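You operate a simulated robot arm through the tools that you are given. There is no shell and no other tool.

You run a simulated robot arm. Do the job below in one go: nothing can be reset, and whatever is moved stays where it is left.

Task
The spinner shows UNEVEN: add the yellow glue tube and run it.
Fine: shut the hood, press the green button once and wait till the green lamp is out; leave the dial and the other tubes.

The check looks at the end state, three seconds after you hand in, the way a careful person would. Anything else that was tipped, shoved, dropped, spilled or broken makes it a failure.

Robot
A 7-joint arm with a two-finger parallel gripper, fixed in place. Base frame: the origin is at the foot of the arm, x ahead of it, y to its left, z up; the work surface is at about z = 760. Readings come in mm, degrees, newtons and seconds.
With the tool pointing down near the work surface it reaches from about 300 to 700 mm from the base axis. Its first joint turns from -66.0 to 66.0 degrees. Payload 1.57 kg.
The tool frame sits at the grasp point between the pads (the TCP): z along the fingers, y along the line on which they close. The tips reach 30 mm beyond it. Largest opening 110 mm; finger width 24, thickness 12; the body of the gripper, 48 by 112 mm, starts 78 mm behind the TCP.
Orientation is that of the tool frame in the base frame, as [roll, pitch, yaw] about the fixed x, y, z axes, in that order (R = Rz(yaw) Ry(pitch) Rx(roll)). With the fingers straight down and closing along the base's y, the tool's x points along the base's -x, its y along +y and its z along -z.

Tools
- The arm moves only by the tool arm_command. Its argument "rows" is text: rows parted by semicolons, each of 7 numbers parted by spaces: the gripper command, from -1 (fully open) to 1 (shut), values between in proportion, then the shift along the tool's x, y, z in cm, then the turn, a rotation vector about the tool's x, y, z in rad. In form: claw dx dy dz ax ay az; .... A call has 1 to 20 rows; each row shifts and turns the commanded pose from where the row before left it, along the tool's axes as they then stand. A row lasts 0.2 s, in which the tool goes at most 50 mm and 8.6 degrees; a call with a longer step from one row to the next is refused whole, and so is a gripper value outside its range. A pose out of reach is approached as far as the arm can. The call stops where the force on the tool passes 70 N (or 10 N more than at its start, if that is more) or the arm is blocked; 0.2 s more then pass. The fingers move at their own pace (about 108 mm/s each) and stop on an object; they squeeze with about 25 N. The grip force told is the motor's: it shows also when the fingers shut on nothing. Time passes only in rows, and 0.2 s behind the last, so rows that do not move let the fingers close. The reply holds the time, the measured pose of the TCP, the force on the tool along the base axes, the opening and the grip force, in the units named above and with some noise, with the torque about the TCP (base axes, N m) and any sound that the robot's microphone picked up, and new pictures: "show" is both (left out), scene, wrist or none.
- Cameras (640 x 400 px; columns grow to the right, rows downward): "scene" is fixed at [157.6, -367.9, 1417.9]; the picture's right is [0.86, -0.51, 0.00], its down [-0.26, -0.43, -0.86] and it looks along [0.44, 0.74, -0.50] (base axes); focal length 310 px, centre (320, 200). "wrist" rides on the gripper at [70, 16, -141] in the tool frame; the picture's right is [-0.23, 0.97, 0.00], its down [-0.86, -0.20, -0.48] and it looks along [-0.47, -0.11, 0.88] (tool axes); focal length 222 px, centre (320, 200). There is no depth. A picture from a camera that has moved, and an enlarged one, comes with that camera's place and axes in the base frame and with its lens. The place of the scene camera against the robot may be out by one fixed shift of up to 18 mm in any direction.
- enlarge(camera, box): a new picture of the part [left, top, right, bottom] of that camera's present view, enlarged. The clock stands still meanwhile.
- sign_off(): hands the job in; it is judged then, once.

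Places have to be worked out from the pictures, the camera data and where the tool is seen. Open the gripper and draw the arm clear of the work before you hand the job in, unless the task says otherwise.

The tools are called as name(argument=value, ...) on one line, values as JSON. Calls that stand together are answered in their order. arm_command: Moves the arm, as the interface text tells. Its arguments: {"type":"object","properties":{"rows":{"type":"string"},"show":{"type":"string","enum":["both","scene","wrist","none"]}},"required":["rows"]} The other tools are called the same way: enlarge (camera, box) takes an enlarged picture of a part of a camera's view; sign_off () hands the job in.

At the start:

```text
time: 0.0
tcp_pos: [336.1, 166.6, 1132.1]
ee_rot: [180.0, 0.1, -179.9]
ft_force: [-0.2, 0.5, -0.4]
ft_torque: [0.0, -0.02, -0.02]
gripper_width: 109.8
grasp_force: 0.1
```

scene: 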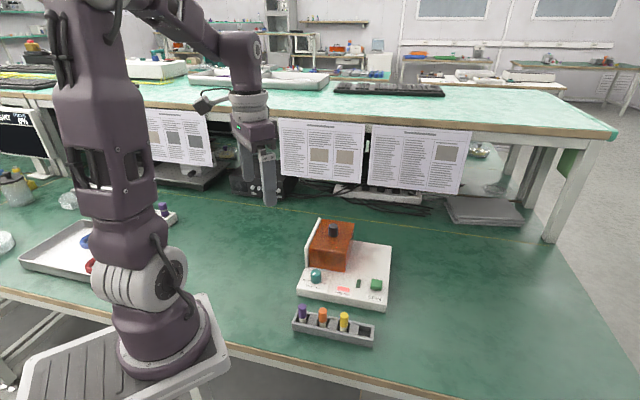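
wrist: 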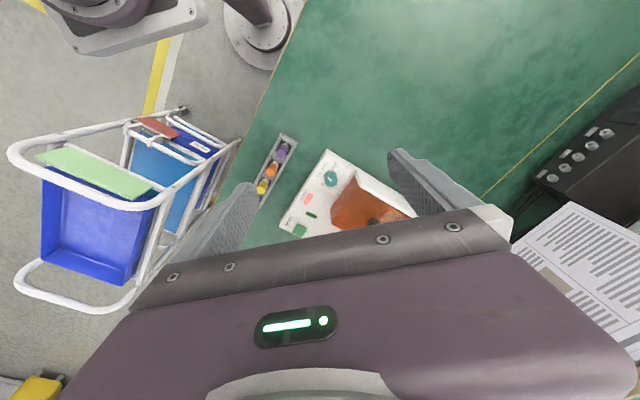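

The spinner with its orange hood is ahead-right and the tube rack sits nearer the robot. I start by enlarging the scene and wrist pictures for details.

enlarge(camera="scene", box=[270, 200, 430, 360])

enlarge(camera="wrist", box=[220, 120, 440, 260])

enlarge(camera="scene", box=[0, 170, 220, 300])

```text
2.50 times, centred on (350, 280) of scene
camera zoom: at [157.6, -367.9, 1417.9], right [0.86, -0.51, 0.0], down [-0.26, -0.43, -0.86], along [0.44, 0.74, -0.5], focal length 775 px, centre (245, 0)
```

zoom: 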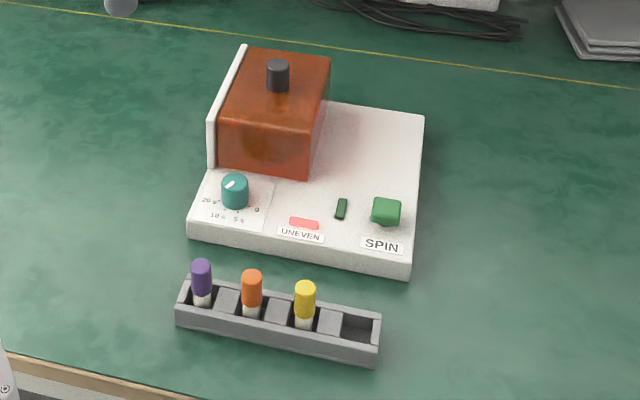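

```text
2.86 times, centred on (330, 190) of wrist
camera zoom: at [264.5, 182.3, 1272.2], right [0.23, 0.97, 0.0], down [0.86, -0.2, 0.48], along [0.47, -0.11, -0.88], focal length 635 px, centre (291, 229)
```

zoom: 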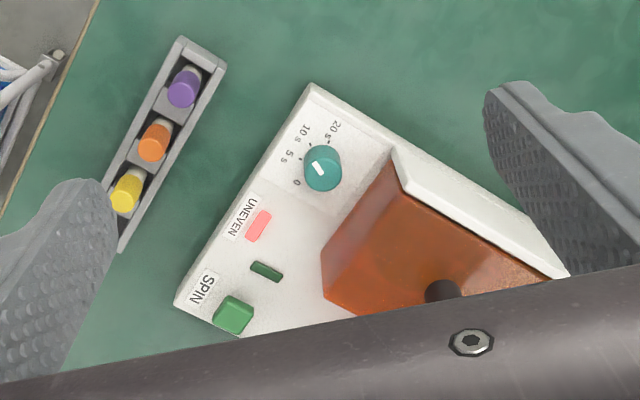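

```text
2.91 times, centred on (110, 235) of scene
camera zoom: at [157.6, -367.9, 1417.9], right [0.86, -0.51, 0.0], down [-0.26, -0.43, -0.86], along [0.44, 0.74, -0.5], focal length 902 px, centre (931, 98)
```

zoom: 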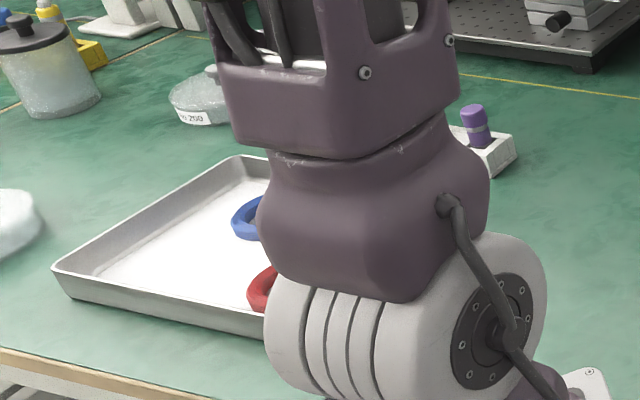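

The spinner's front edge appears to run from about (403,166) to (574,4), with the yellow tube near (446,15). I move high over the spinner for a better wrist view of the hood and hinge.

arm_command(rows="-1 -4.5 0 0 0 0 0; -1 -4.5 0 0 0 0 0; -1 -4.5 0 0 0 0 0; -1 -4.5 0 0 0 0 0; -1 -4.5 0 0 0 0 0; -1 0 0 0 0 0 0")

```text
time: 1.4
tcp_pos: [560.0, 168.4, 1131.5]
ee_rot: [179.9, -0.1, 180.0]
ft_force: [0.7, -0.6, -0.6]
ft_torque: [-0.01, -0.02, 0.01]
gripper_width: 110.1
grasp_force: 0.0
camera wrist: at [490.0, 183.1, 1272.2], right [0.23, 0.97, 0.0], down [0.86, -0.2, 0.48], along [0.47, -0.11, -0.88], focal length 222 px, centre (320, 200)
```

scene: 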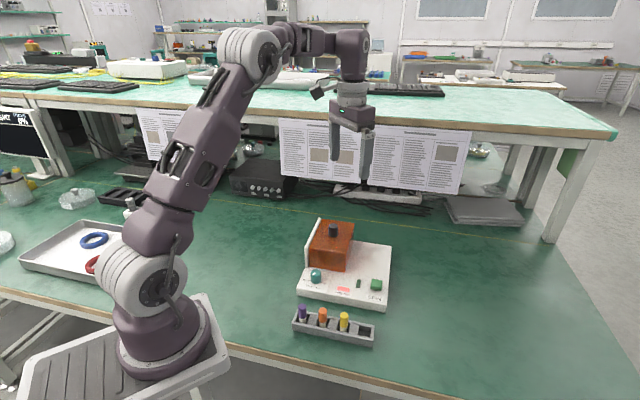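
wrist: 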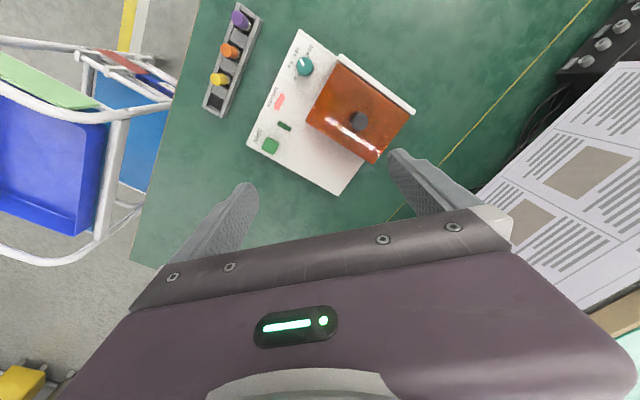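

enlarge(camera="wrist", box=[190, 0, 430, 200])

enlarge(camera="scene", box=[285, 205, 405, 315])

```text
2.00 times, centred on (310, 100) of wrist
camera zoom: at [490.0, 183.1, 1272.2], right [0.23, 0.97, 0.0], down [0.86, -0.2, 0.48], along [0.47, -0.11, -0.88], focal length 444 px, centre (340, 400)
```

zoom: 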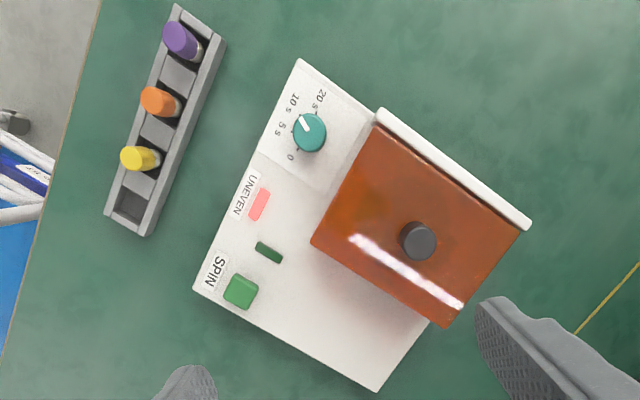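

```text
3.64 times, centred on (345, 260) of scene
camera zoom: at [157.6, -367.9, 1417.9], right [0.86, -0.51, 0.0], down [-0.26, -0.43, -0.86], along [0.44, 0.74, -0.5], focal length 1127 px, centre (229, -18)
```

zoom: 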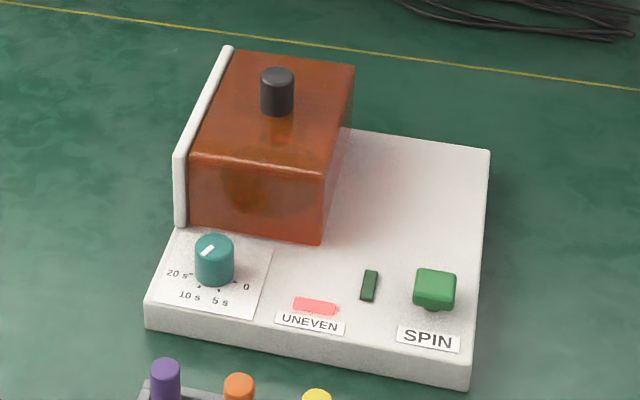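

The body is about a 240 mm square turned 45°, the hood top near z≈878 and the knob near (561,230). I enlarge harder to see how the hood's lower edge and hinge are built.

enlarge(camera="scene", box=[298, 212, 348, 272])

enlarge(camera="wrist", box=[300, 40, 420, 170])

```text
6.67 times, centred on (323, 242) of scene
camera zoom: at [157.6, -367.9, 1417.9], right [0.86, -0.51, 0.0], down [-0.26, -0.43, -0.86], along [0.44, 0.74, -0.5], focal length 2066 px, centre (300, -80)
```

zoom: 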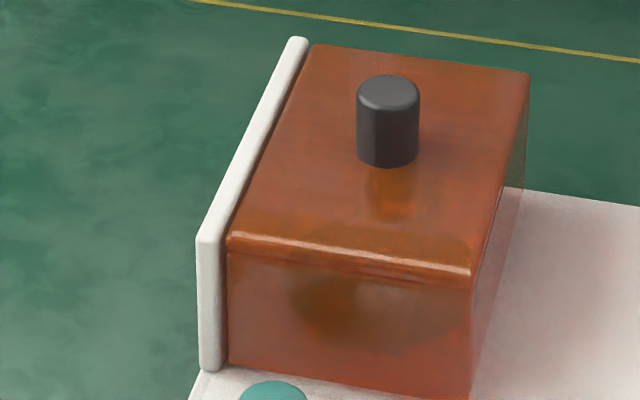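

```text
3.08 times, centred on (360, 105) of wrist
camera zoom: at [490.0, 183.1, 1272.2], right [0.23, 0.97, 0.0], down [0.86, -0.2, 0.48], along [0.47, -0.11, -0.88], focal length 684 px, centre (197, 492)
```

zoom: 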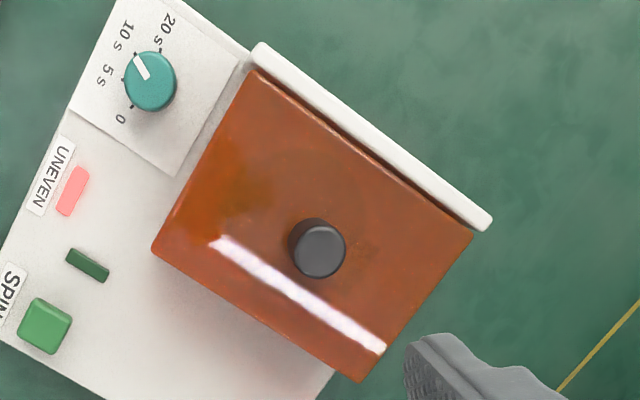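

The hood looks like an open-left sliding cover closed against the white end plate, with free deck to its right to slide onto. I'll turn the tool 45° to align with the spinner and move over the knob for a closer look.

arm_command(rows="-1 0 3.1 0 0 0 0; -1 0 3.1 0 0 0 0; -1 0 0 0 0 0 -0.131; -1 0 0 0 0 0 -0.131; -1 0 0 0 0 0 -0.131; -1 0 0 0 0 0 -0.131; -1 0 0 0 0 0 -0.131; -1 0 0 0 0 0 -0.131; -1 0 0 4 0 0 0; -1 0 0 4 0 0 0; -1 0 0 0 0 0 0")

```text
time: 3.8
tcp_pos: [560.6, 229.8, 1050.1]
ee_rot: [-180.0, 0.0, -134.9]
ft_force: [-0.5, 0.8, -0.3]
ft_torque: [-0.03, 0.05, 0.05]
gripper_width: 110.2
grasp_force: 0.1
camera wrist: at [499.3, 191.4, 1191.5], right [-0.53, 0.85, 0.0], down [0.75, 0.46, 0.48], along [0.41, 0.25, -0.88], focal length 222 px, centre (320, 200)
```

scene: 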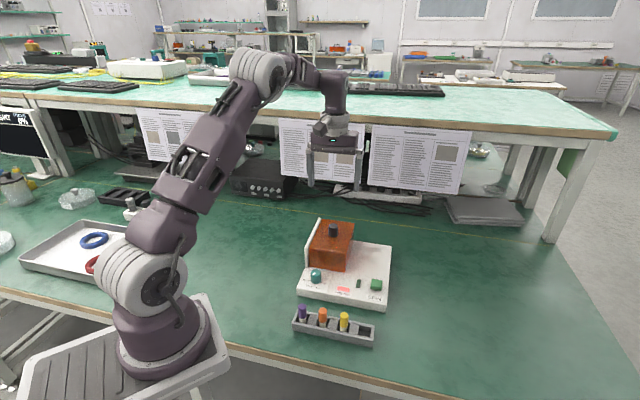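
wrist: 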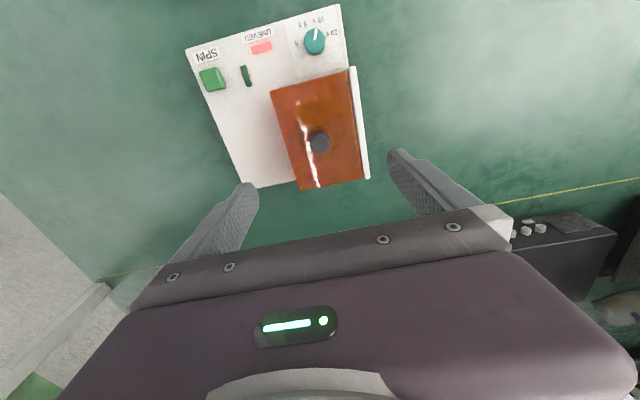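

The knob still triangulates to about (561,229) with its top near z≈905. I enlarge to refine before descending.

enlarge(camera="wrist", box=[180, 0, 380, 200])

```text
2.00 times, centred on (280, 100) of wrist
camera zoom: at [499.3, 191.4, 1191.5], right [-0.53, 0.85, 0.0], down [0.75, 0.46, 0.48], along [0.41, 0.25, -0.88], focal length 444 px, centre (400, 400)
```

zoom: 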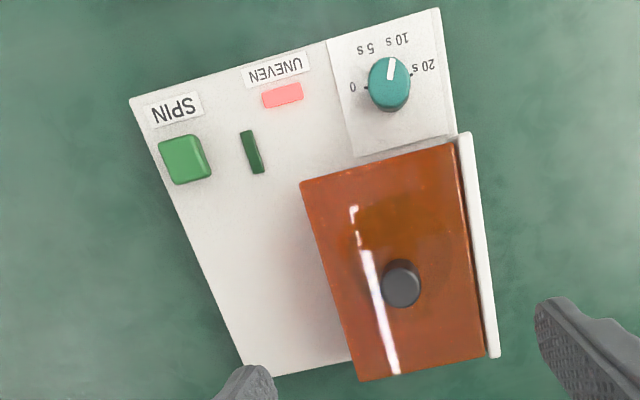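

I descend over the knob with the fingers partly closed, stopping with tips at about z=895, still above the hood top.

arm_command(rows="-0.1 0 0 4 0 0 0; -0.1 0 0 4 0 0 0; -0.1 0 0 3 0 0 0; -0.1 0 0 1.5 0 0 0; -0.1 0 0 0 0 0 0")

enlarge(camera="scene", box=[280, 190, 400, 290])

```text
time: 5.0
tcp_pos: [560.2, 228.9, 926.8]
ee_rot: [180.0, 0.0, -134.9]
ft_force: [0.6, -0.1, -0.1]
ft_torque: [-0.01, 0.01, 0.03]
gripper_width: 60.5
grasp_force: 0.1
camera wrist: at [498.1, 190.5, 1067.2], right [-0.53, 0.85, 0.0], down [0.74, 0.46, 0.48], along [0.41, 0.25, -0.88], focal length 222 px, centre (320, 200)
```

scene: 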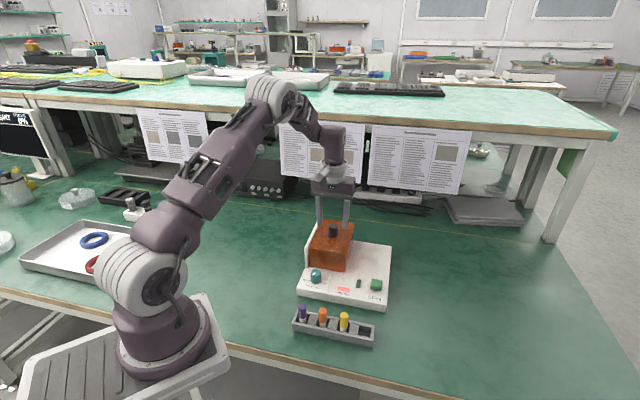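
wrist: 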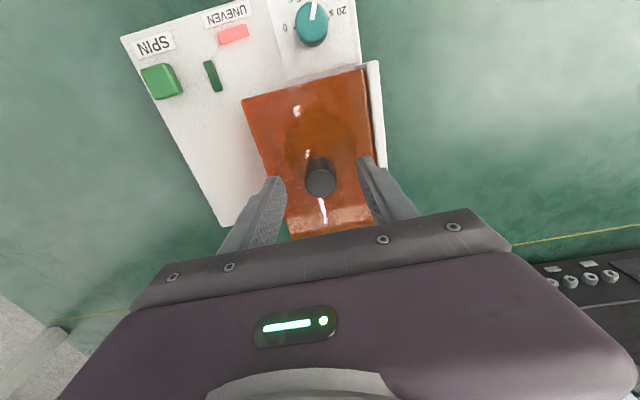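

```text
4.00 times, centred on (340, 240) of scene
camera zoom: at [157.6, -367.9, 1417.9], right [0.86, -0.51, 0.0], down [-0.26, -0.43, -0.86], along [0.44, 0.74, -0.5], focal length 1240 px, centre (240, 40)
```

zoom: 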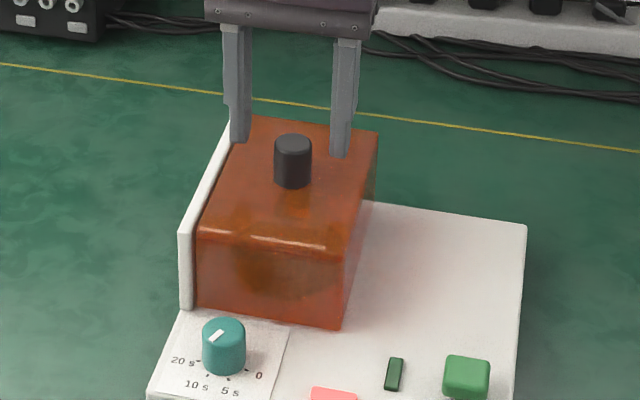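

Triangulating gives the knob top at (558,230,906), with the hood top near 879. I go down 13 mm to put the tips about 5 mm above the hood, then close on the knob.

arm_command(rows="-0.1 0 0.2 0.7 0 0 0; -0.1 0 0 0.6 0 0 0; -0.1 0 0 0 0 0 0; 1 0 0 0 0 0 0; 1 0 0 0 0 0 0; 1 0 0 0 0 0 0")

enlarge(camera="scene", box=[280, 190, 400, 290])

```text
time: 6.4
tcp_pos: [559.9, 229.4, 913.6]
ee_rot: [-179.8, 0.0, -135.1]
ft_force: [16.7, -14.4, -8.0]
ft_torque: [0.11, -0.63, -0.22]
gripper_width: 27.1
grasp_force: 38.0
camera wrist: at [498.1, 190.1, 1054.3], right [-0.53, 0.85, 0.0], down [0.74, 0.46, 0.48], along [0.41, 0.25, -0.88], focal length 222 px, centre (320, 200)
```

scene: 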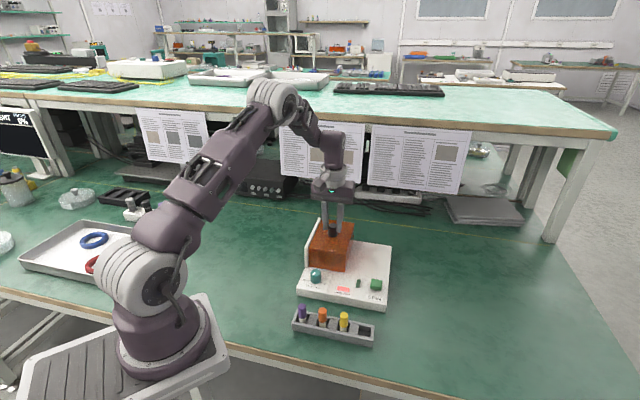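
wrist: 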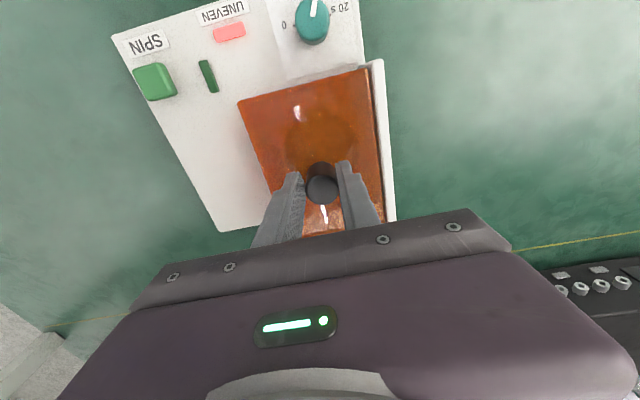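

```text
4.00 times, centred on (340, 240) of scene
camera zoom: at [158.1, -368.2, 1417.8], right [0.86, -0.51, 0.0], down [-0.26, -0.43, -0.86], along [0.44, 0.74, -0.5], focal length 1240 px, centre (240, 40)
```

zoom: 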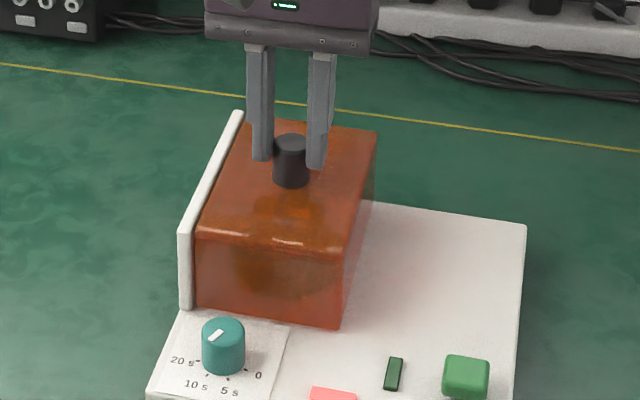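

The knob is held (27 mm), and the force shows the hood resisting toward the plate (-u) side. I back out that offset and test a small slide to the right (+u).

arm_command(rows="1 0 -0.2 0 0 0 0; 1 0 -0.2 0 0 0 0; 1 0 0 0 0 0 0", show="none")

```text
time: 7.2
tcp_pos: [559.6, 228.2, 913.6]
ee_rot: [179.9, 0.0, -134.9]
ft_force: [4.5, -4.2, -0.7]
ft_torque: [-0.42, 0.01, -0.01]
gripper_width: 27.4
grasp_force: 37.3
```

The force dropped to about 6 N, still leaning +u. I go on 4 mm further in +u.

arm_command(rows="1 0 -0.2 0 0 0 0; 1 0 -0.2 0 0 0 0; 1 0 0 0 0 0 0", show="none")

```text
time: 8.0
tcp_pos: [562.9, 224.5, 914.4]
ee_rot: [-180.0, 0.0, -134.8]
ft_force: [-4.1, -3.9, 14.3]
ft_torque: [-0.25, 0.67, 0.07]
gripper_width: 27.4
grasp_force: 37.5
```

The hood moved about 5 mm right, but with a 14 N upward push on the tool, so I look at the picture before going further.

enlarge(camera="scene", box=[295, 200, 375, 280])

enlarge(camera="wrist", box=[220, 40, 420, 240])

```text
5.00 times, centred on (335, 240) of scene
camera zoom: at [157.2, -368.1, 1417.9], right [0.86, -0.51, 0.0], down [-0.26, -0.43, -0.86], along [0.44, 0.74, -0.5], focal length 1550 px, centre (245, 0)
```

zoom: 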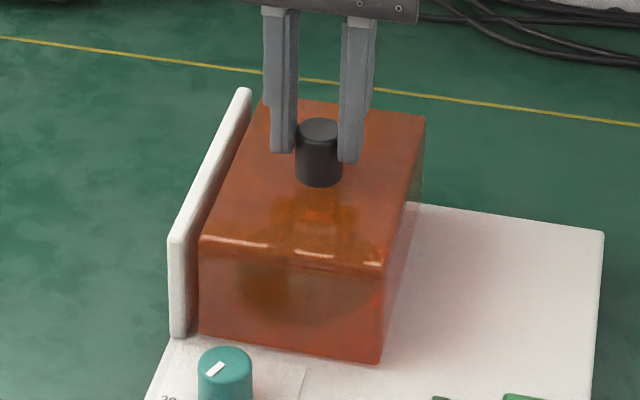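

```text
2.00 times, centred on (320, 140) of wrist
camera zoom: at [502.2, 186.0, 1054.4], right [-0.53, 0.85, 0.0], down [0.75, 0.46, 0.48], along [0.41, 0.25, -0.88], focal length 444 px, centre (320, 320)
```

zoom: 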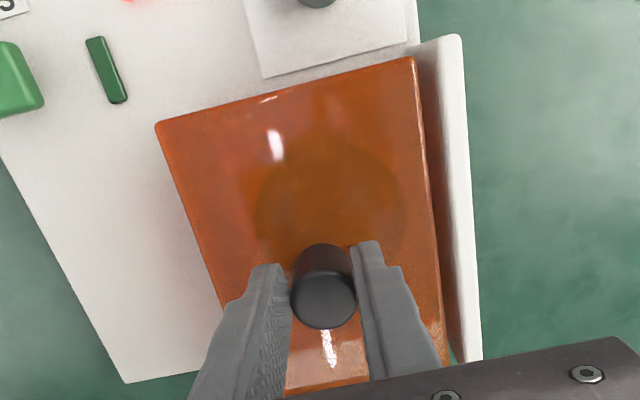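

The gap to the plate opened evenly top and bottom, so the hood slides. I continue sliding right in small steps.

arm_command(rows="1 0 -0.3 0 0 0 0; 1 0 -0.3 0 0 0 0; 1 0 -0.3 0 0 0 0; 1 0 -0.3 0 0 0 0; 1 0 0 0 0 0 0", show="none")

enlarge(camera="scene", box=[295, 200, 375, 280])

```text
time: 9.2
tcp_pos: [573.9, 215.6, 912.8]
ee_rot: [-179.9, 0.0, -134.8]
ft_force: [-7.0, -6.5, 5.9]
ft_torque: [-0.03, -0.14, -0.02]
gripper_width: 27.2
grasp_force: 37.1
```

```text
5.00 times, centred on (335, 240) of scene
camera zoom: at [157.3, -368.1, 1417.9], right [0.86, -0.51, 0.0], down [-0.26, -0.43, -0.86], along [0.44, 0.74, -0.5], focal length 1550 px, centre (245, 0)
```

zoom: 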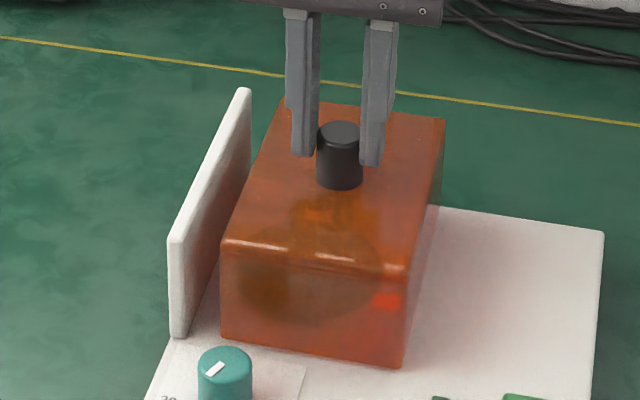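

It slides cleanly and something reddish shows inside the rotor chamber; there is a slight sideways load, so I trim 1.5 mm toward the front and slide on 60 mm.

arm_command(rows="1 0.15 -0.5 0 0 0 0; 1 0 -0.6 0 0 0 0; 1 0 -0.6 0 0 0 0; 1 0 -0.6 0 0 0 0; 1 0 -0.6 0 0 0 0; 1 0 -0.6 0 0 0 0; 1 0 -0.6 0 0 0 0; 1 0 -0.6 0 0 0 0; 1 0 -0.6 0 0 0 0; 1 0 -0.6 0 0 0 0; 1 0 0 0 0 0 0")

enlarge(camera="scene", box=[290, 200, 410, 310])

```text
time: 11.6
tcp_pos: [614.1, 174.2, 913.5]
ee_rot: [180.0, 0.1, -135.0]
ft_force: [11.7, 12.8, -1.9]
ft_torque: [0.72, -0.34, 0.09]
gripper_width: 27.5
grasp_force: 37.5
camera wrist: at [552.0, 135.6, 1054.2], right [-0.53, 0.85, 0.0], down [0.74, 0.46, 0.48], along [0.41, 0.25, -0.88], focal length 222 px, centre (320, 200)
```

scene: 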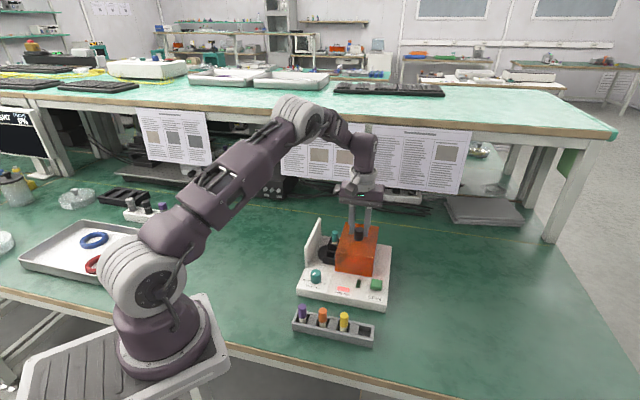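
wrist: 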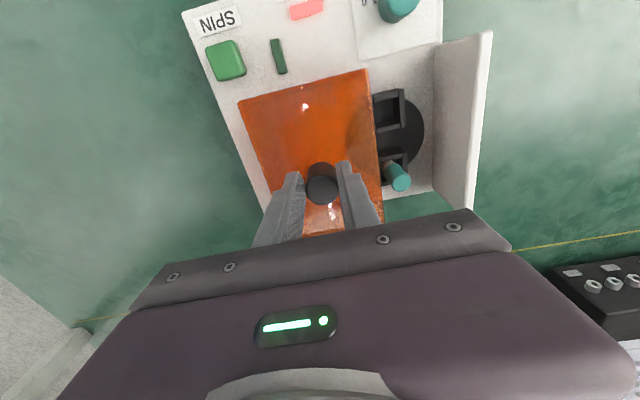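

```text
3.64 times, centred on (350, 255) of scene
camera zoom: at [157.9, -367.6, 1418.0], right [0.86, -0.51, 0.0], down [-0.26, -0.43, -0.86], along [0.44, 0.74, -0.5], focal length 1127 px, centre (211, 0)
```

zoom: 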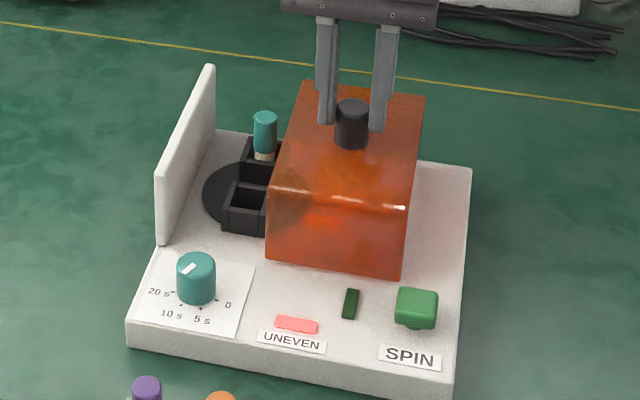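

The rotor is coming into view: a teal tube sits in one cup and a front cup is empty. I trim back 1 mm sideways and slide 30 mm more.

arm_command(rows="1 -0.1 -0.4 0 0 0 0; 1 0 -0.5 0 0 0 0; 1 0 -0.5 0 0 0 0; 1 0 -0.5 0 0 0 0; 1 0 -0.5 0 0 0 0; 1 0 -0.5 0 0 0 0; 1 0 0 0 0 0 0")

enlarge(camera="scene", box=[290, 200, 410, 310])

```text
time: 13.2
tcp_pos: [634.8, 154.0, 912.5]
ee_rot: [-179.9, -0.1, -134.9]
ft_force: [-3.2, 2.9, 20.1]
ft_torque: [0.31, 0.16, 0.01]
gripper_width: 27.2
grasp_force: 38.2
camera wrist: at [572.9, 115.0, 1054.3], right [-0.53, 0.85, 0.0], down [0.75, 0.46, 0.48], along [0.41, 0.25, -0.88], focal length 222 px, centre (320, 200)
```

scene: 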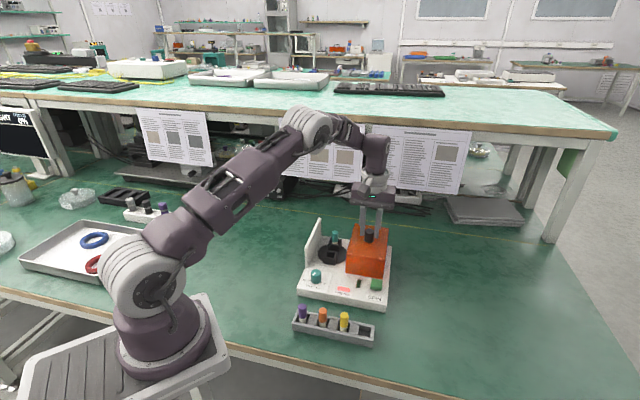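
wrist: 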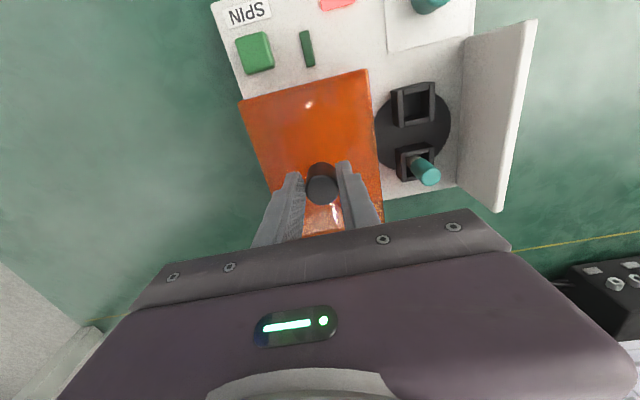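

```text
3.64 times, centred on (350, 255) of scene
camera zoom: at [157.1, -368.0, 1418.0], right [0.86, -0.51, 0.0], down [-0.26, -0.43, -0.86], along [0.44, 0.74, -0.5], focal length 1127 px, centre (211, 0)
```

zoom: 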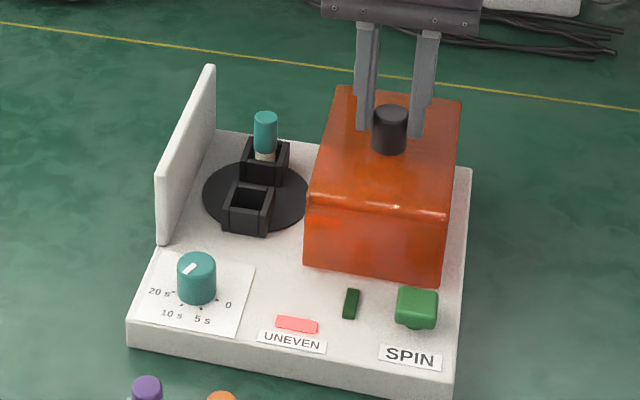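

The hood is now open about 107 mm; the rotor has two cups along the depth axis: teal tube at the back (≈(583,248)), empty cup at the front (≈(542,207)). I release the knob and rise.

arm_command(rows="0.2 0 0 0 0 0 0; 0.0 0 0 0 0 0 0; 0 0 0 0 0 0 0; 0 0 0 -2 0 0 0; 0 0 0 -4 0 0 0; 0 0 0 -5 0 0 0; 0 0 0 -5 0 0 0; -0.2 0 0 0 0 0 0")

enlarge(camera="scene", box=[280, 200, 410, 350])

enlarge(camera="wrist", box=[200, 0, 480, 200])

```text
time: 15.0
tcp_pos: [635.7, 153.1, 1072.6]
ee_rot: [180.0, 0.0, -134.9]
ft_force: [0.9, 0.1, -0.4]
ft_torque: [0.02, 0.0, 0.01]
gripper_width: 66.1
grasp_force: 0.1
camera wrist: at [574.3, 114.3, 1213.1], right [-0.53, 0.85, 0.0], down [0.75, 0.46, 0.48], along [0.41, 0.25, -0.88], focal length 222 px, centre (320, 200)
```

scene: 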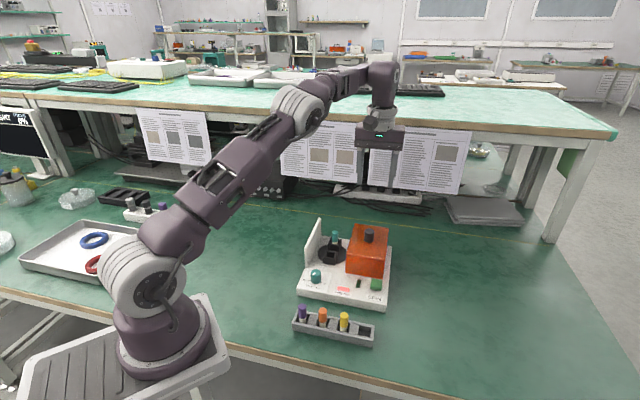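
wrist: 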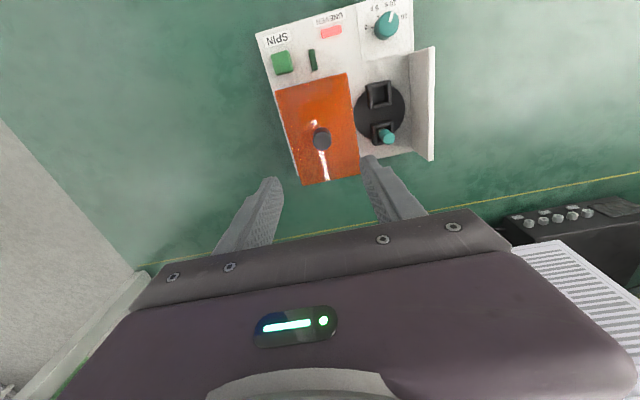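

```text
2.67 times, centred on (345, 275) of scene
camera zoom: at [157.6, -367.9, 1417.9], right [0.86, -0.51, 0.0], down [-0.26, -0.43, -0.86], along [0.44, 0.74, -0.5], focal length 826 px, centre (253, 0)
```

zoom: 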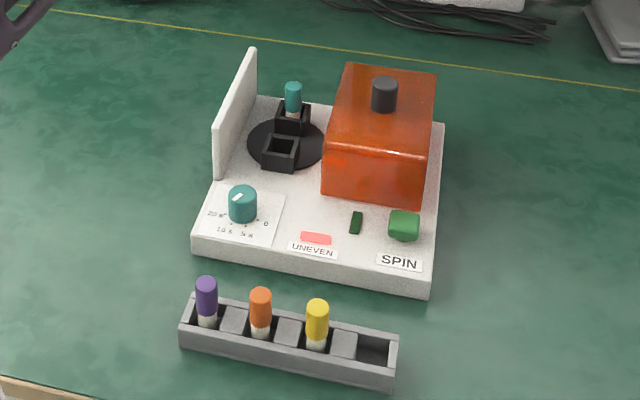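

```text
2.00 times, centred on (340, 100) of wrist
camera zoom: at [574.3, 114.3, 1213.1], right [-0.53, 0.85, 0.0], down [0.75, 0.46, 0.48], along [0.41, 0.25, -0.88], focal length 444 px, centre (280, 400)
```

zoom: 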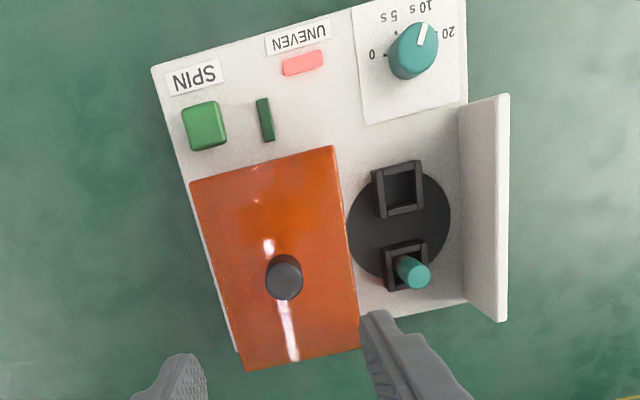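

The hood stays open. The empty cup is at about (541,208) and the yellow tube at about (448,6); I move above the yellow tube, keeping the 45° orientation because rack and rotor are both aligned with it.

arm_command(rows="-0.2 4 0.5 0 0 0 0; -0.2 4 0.5 0 0 0 0; -0.2 4 0.5 0 0 0 0; -0.2 4 0.5 0 0 0 0; -0.2 4 0.5 0 0 0 0; -0.2 3.7 0.4 0 0 0 0; -0.2 0 0 4 0 0 0; -0.2 0 0 3 0 0 0; -0.2 0 0 0 0 0 0")

enlarge(camera="wrist", box=[220, 20, 420, 220])

enlarge(camera="scene", box=[280, 250, 390, 360])

```text
time: 17.0
tcp_pos: [448.4, 4.3, 1002.2]
ee_rot: [-180.0, 0.0, -135.0]
ft_force: [0.3, -0.7, 0.1]
ft_torque: [0.0, -0.02, 0.02]
gripper_width: 66.1
grasp_force: 0.1
camera wrist: at [386.4, -34.8, 1143.3], right [-0.53, 0.85, 0.0], down [0.74, 0.46, 0.48], along [0.41, 0.25, -0.88], focal length 222 px, centre (320, 200)
```

scene: 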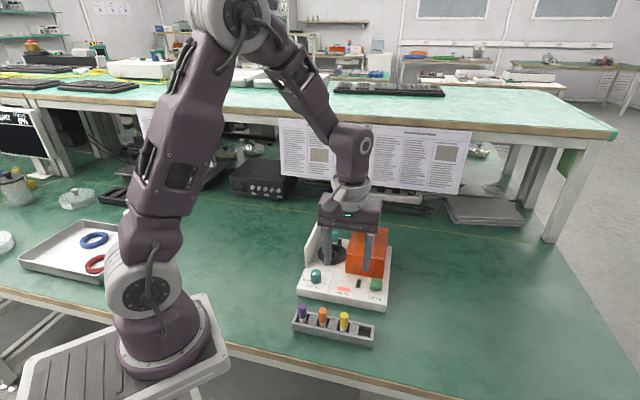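
wrist: 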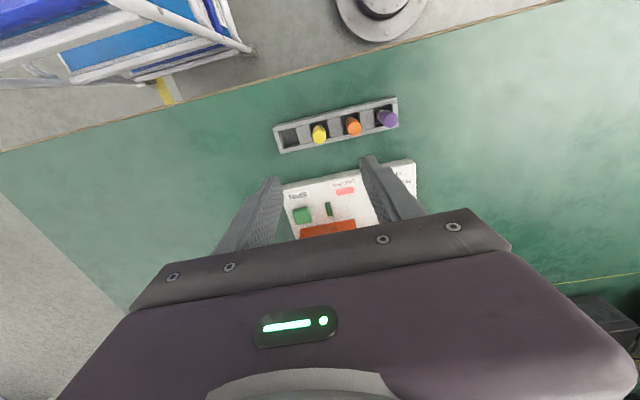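

```text
2.00 times, centred on (320, 120) of wrist
camera zoom: at [386.4, -34.8, 1143.3], right [-0.53, 0.85, 0.0], down [0.74, 0.46, 0.48], along [0.41, 0.25, -0.88], focal length 444 px, centre (320, 360)
```

zoom: 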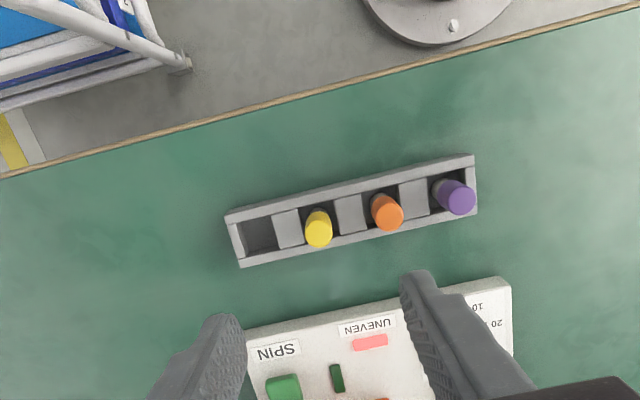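

```text
3.64 times, centred on (335, 305) of scene
camera zoom: at [157.6, -367.9, 1417.9], right [0.86, -0.51, 0.0], down [-0.26, -0.43, -0.86], along [0.44, 0.74, -0.5], focal length 1127 px, centre (266, -182)
```

zoom: 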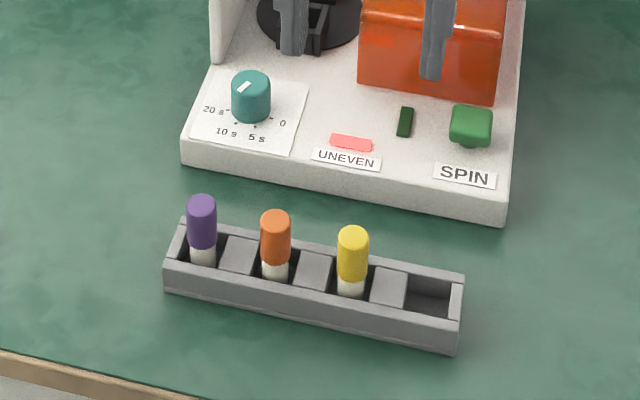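

The yellow cap top is at about (448.5,3,830). I narrow the fingers to about 38 mm so they fit beside the orange cap and descend to just above the cap.

arm_command(rows="0.31 0 0 4 0 0 0; 0.31 0 0 4 0 0 0; 0.31 0 0 3 0 0 0; 0.31 0 0 0 0 0 0")

enlarge(camera="wrist", box=[260, 100, 400, 220])

enlarge(camera="scene", box=[280, 250, 390, 360])

```text
time: 18.0
tcp_pos: [446.4, 5.9, 893.6]
ee_rot: [179.9, 0.0, -134.9]
ft_force: [0.2, 0.3, -0.5]
ft_torque: [0.02, -0.01, -0.05]
gripper_width: 38.0
grasp_force: 0.0
camera wrist: at [385.4, -33.0, 1034.8], right [-0.53, 0.85, 0.0], down [0.75, 0.46, 0.48], along [0.41, 0.25, -0.88], focal length 222 px, centre (320, 200)
```

scene: 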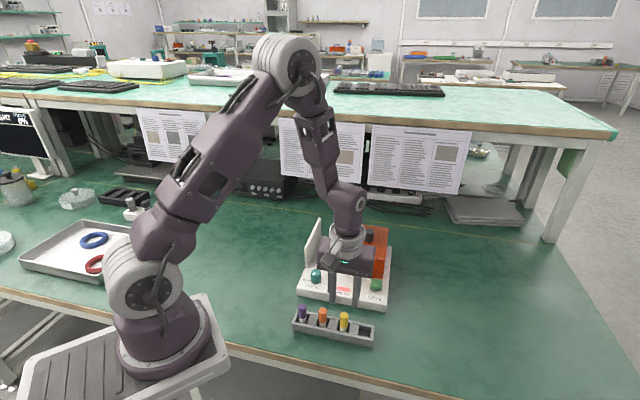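
wrist: 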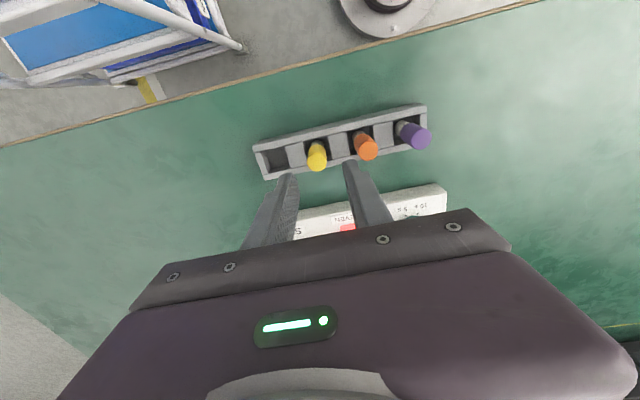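

```text
3.33 times, centred on (330, 160) of wrist
camera zoom: at [385.4, -33.0, 1034.8], right [-0.53, 0.85, 0.0], down [0.75, 0.46, 0.48], along [0.41, 0.25, -0.88], focal length 740 px, centre (287, 333)
```

zoom: 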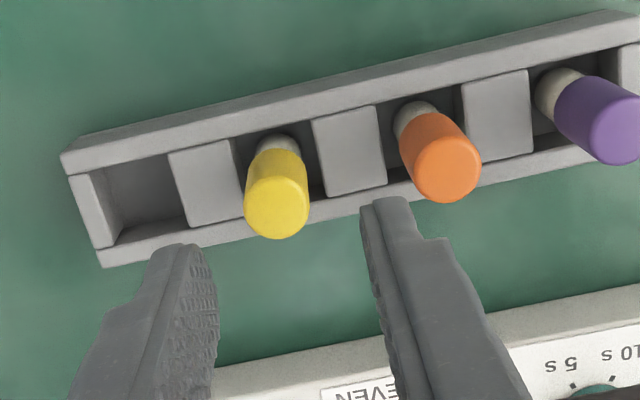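

```text
3.64 times, centred on (335, 305) of scene
camera zoom: at [157.6, -367.9, 1417.9], right [0.86, -0.51, 0.0], down [-0.26, -0.43, -0.86], along [0.44, 0.74, -0.5], focal length 1127 px, centre (266, -182)
```

zoom: 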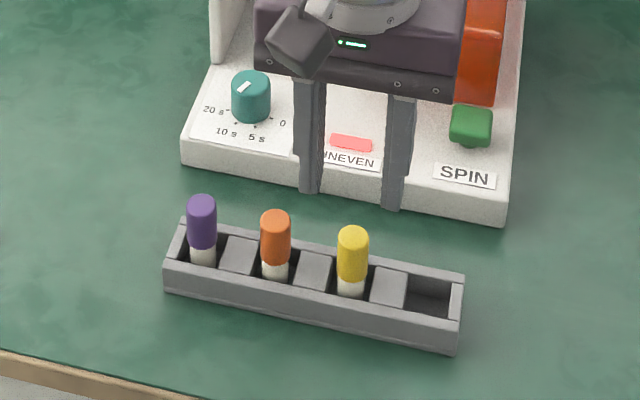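

The tube axis is about 2.5 mm to the -y tool side of the finger midline and the cap top near z≈832. I correct and descend to TCP z≈832 (tips at ≈802, above the rack top ≈785), then close.

arm_command(rows="0.31 0.1 -0.25 0 0 0 0; 0.31 0 0 2.5 0 0 0; 0.31 0 0 2 0 0 0; 0.31 0 0 1 0 0 0; 0.31 0 0 0 0 0 0")

enlarge(camera="wrist", box=[260, 100, 400, 220])

enlarge(camera="scene", box=[290, 270, 390, 360])

```text
time: 19.2
tcp_pos: [448.2, 4.1, 838.1]
ee_rot: [-180.0, 0.0, -134.9]
ft_force: [-0.7, -0.1, -0.9]
ft_torque: [0.01, -0.01, -0.02]
gripper_width: 38.0
grasp_force: 0.0
camera wrist: at [386.0, -34.4, 978.9], right [-0.53, 0.85, 0.0], down [0.75, 0.46, 0.48], along [0.41, 0.25, -0.88], focal length 222 px, centre (320, 200)
```

scene: 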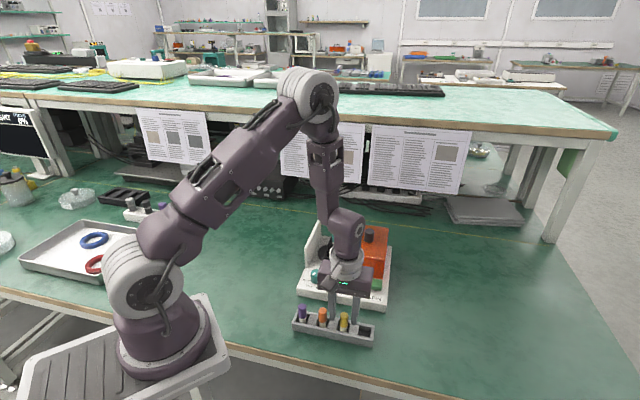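
wrist: 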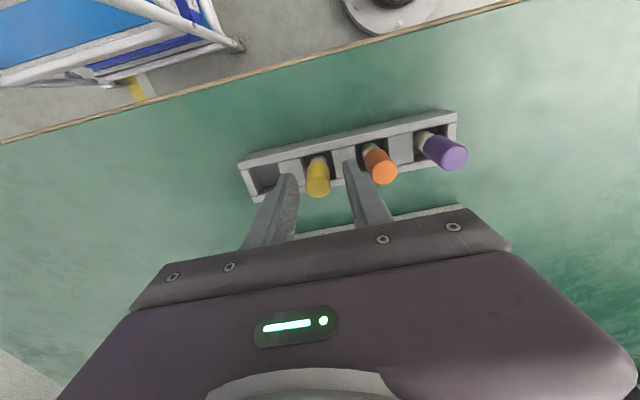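

```text
3.33 times, centred on (330, 160) of wrist
camera zoom: at [386.0, -34.4, 978.9], right [-0.53, 0.85, 0.0], down [0.75, 0.46, 0.48], along [0.41, 0.25, -0.88], focal length 740 px, centre (287, 333)
```

zoom: 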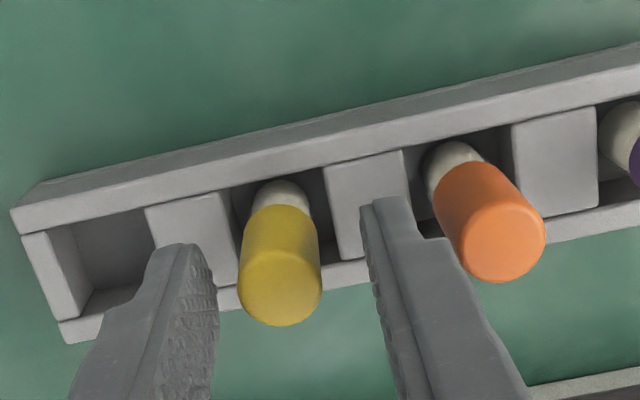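

```text
4.44 times, centred on (340, 315) of scene
camera zoom: at [157.6, -367.9, 1417.9], right [0.86, -0.51, 0.0], down [-0.26, -0.43, -0.86], along [0.44, 0.74, -0.5], focal length 1378 px, centre (231, -311)
```

zoom: 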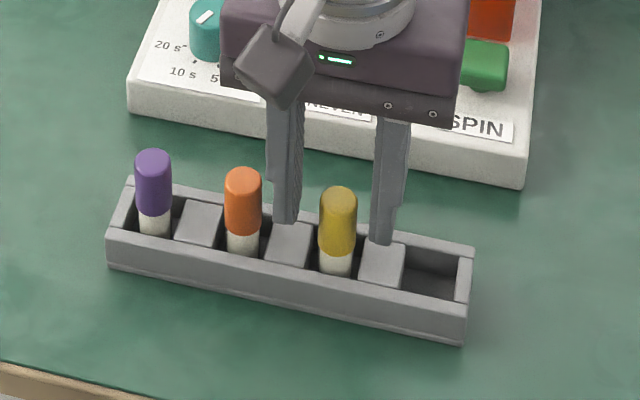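

Fingers straddle the cap well, cap spans roughly z 796–826 and rack blocks top out near 788. I go down 10 mm more, trim 1.5 mm, and close.

arm_command(rows="0.31 0 -0.15 0.5 0 0 0; 0.31 0 0 0.5 0 0 0; 0.31 0 0 0 0 0 0; 0.6 0 0 0 0 0 0; 1 0 0 0 0 0 0; 1 0 0 0 0 0 0; 1 0 0 0 0 0 0")

enlarge(camera="scene", box=[290, 270, 390, 360])

```text
time: 20.8
tcp_pos: [448.8, 3.5, 827.6]
ee_rot: [-180.0, 0.0, -135.0]
ft_force: [0.6, 0.0, 0.2]
ft_torque: [-0.02, 0.0, 0.01]
gripper_width: 17.7
grasp_force: 24.9
camera wrist: at [387.0, -35.6, 969.2], right [-0.53, 0.85, 0.0], down [0.75, 0.46, 0.48], along [0.41, 0.25, -0.88], focal length 222 px, centre (320, 200)
```

scene: 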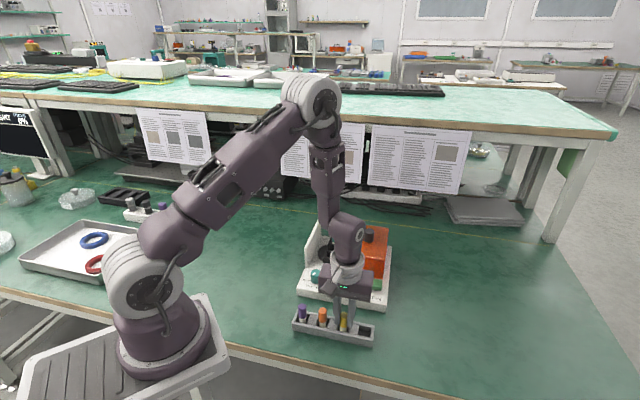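
wrist: 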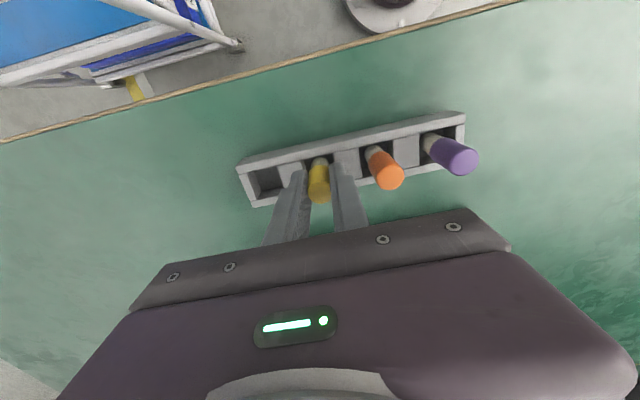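

```text
4.44 times, centred on (340, 315) of scene
camera zoom: at [157.6, -367.9, 1417.9], right [0.86, -0.51, 0.0], down [-0.26, -0.43, -0.86], along [0.44, 0.74, -0.5], focal length 1378 px, centre (231, -311)
```

zoom: 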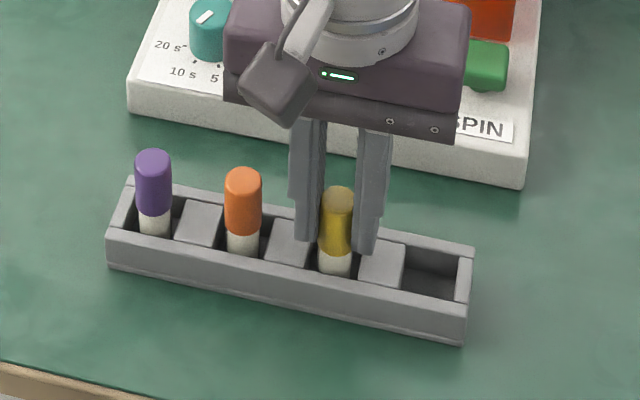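

The yellow cap is held at 17.7 mm with no side forces. I lift it straight up.

arm_command(rows="1 0 0 -1 0 0 0; 1 0 0 -2 0 0 0; 1 0 0 -3 0 0 0; 1 0 0 -4 0 0 0; 1 0 0 -4 0 0 0; 1 0 0 -3 0 0 0; 1 0 0 0 0 0 0")

enlarge(camera="scene", box=[280, 200, 410, 350])

enlarge(camera="wrist", box=[220, 80, 460, 240])

```text
time: 22.4
tcp_pos: [449.9, 2.1, 998.3]
ee_rot: [-179.9, -0.1, -134.9]
ft_force: [-0.6, 0.3, 0.8]
ft_torque: [0.01, 0.04, -0.03]
gripper_width: 18.7
grasp_force: 25.0
camera wrist: at [388.7, -36.3, 1139.9], right [-0.53, 0.85, 0.0], down [0.75, 0.46, 0.48], along [0.41, 0.25, -0.88], focal length 222 px, centre (320, 200)
```

scene: 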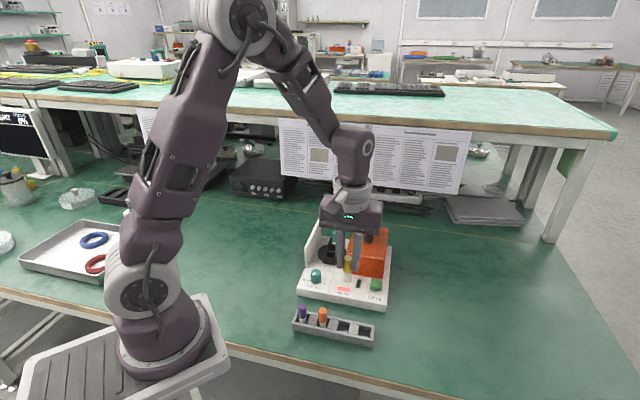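
wrist: 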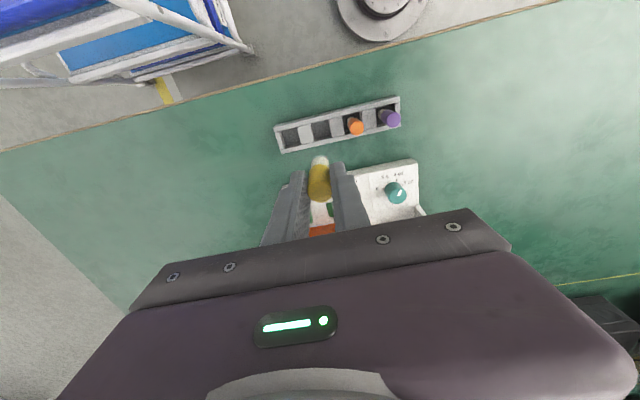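

```text
2.67 times, centred on (345, 275) of scene
camera zoom: at [157.6, -367.9, 1417.9], right [0.86, -0.51, 0.0], down [-0.26, -0.43, -0.86], along [0.44, 0.74, -0.5], focal length 826 px, centre (253, 0)
```

zoom: 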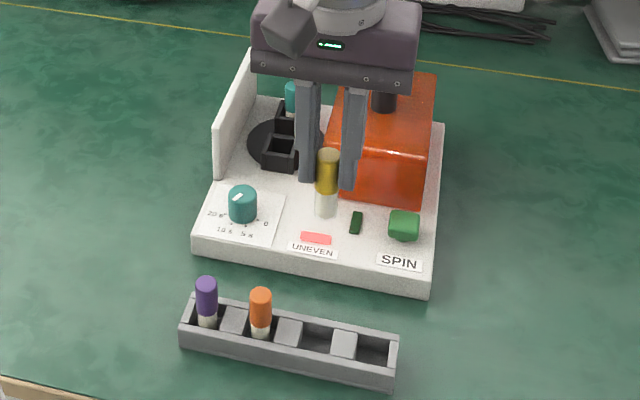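

```text
2.50 times, centred on (340, 160) of wrist
camera zoom: at [388.7, -36.3, 1139.9], right [-0.53, 0.85, 0.0], down [0.75, 0.46, 0.48], along [0.41, 0.25, -0.88], focal length 555 px, centre (270, 300)
```

zoom: 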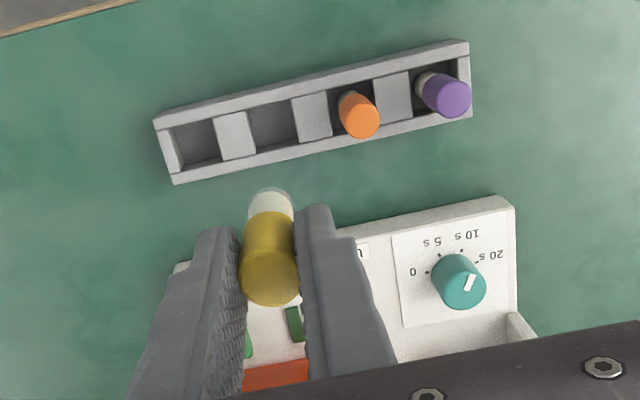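

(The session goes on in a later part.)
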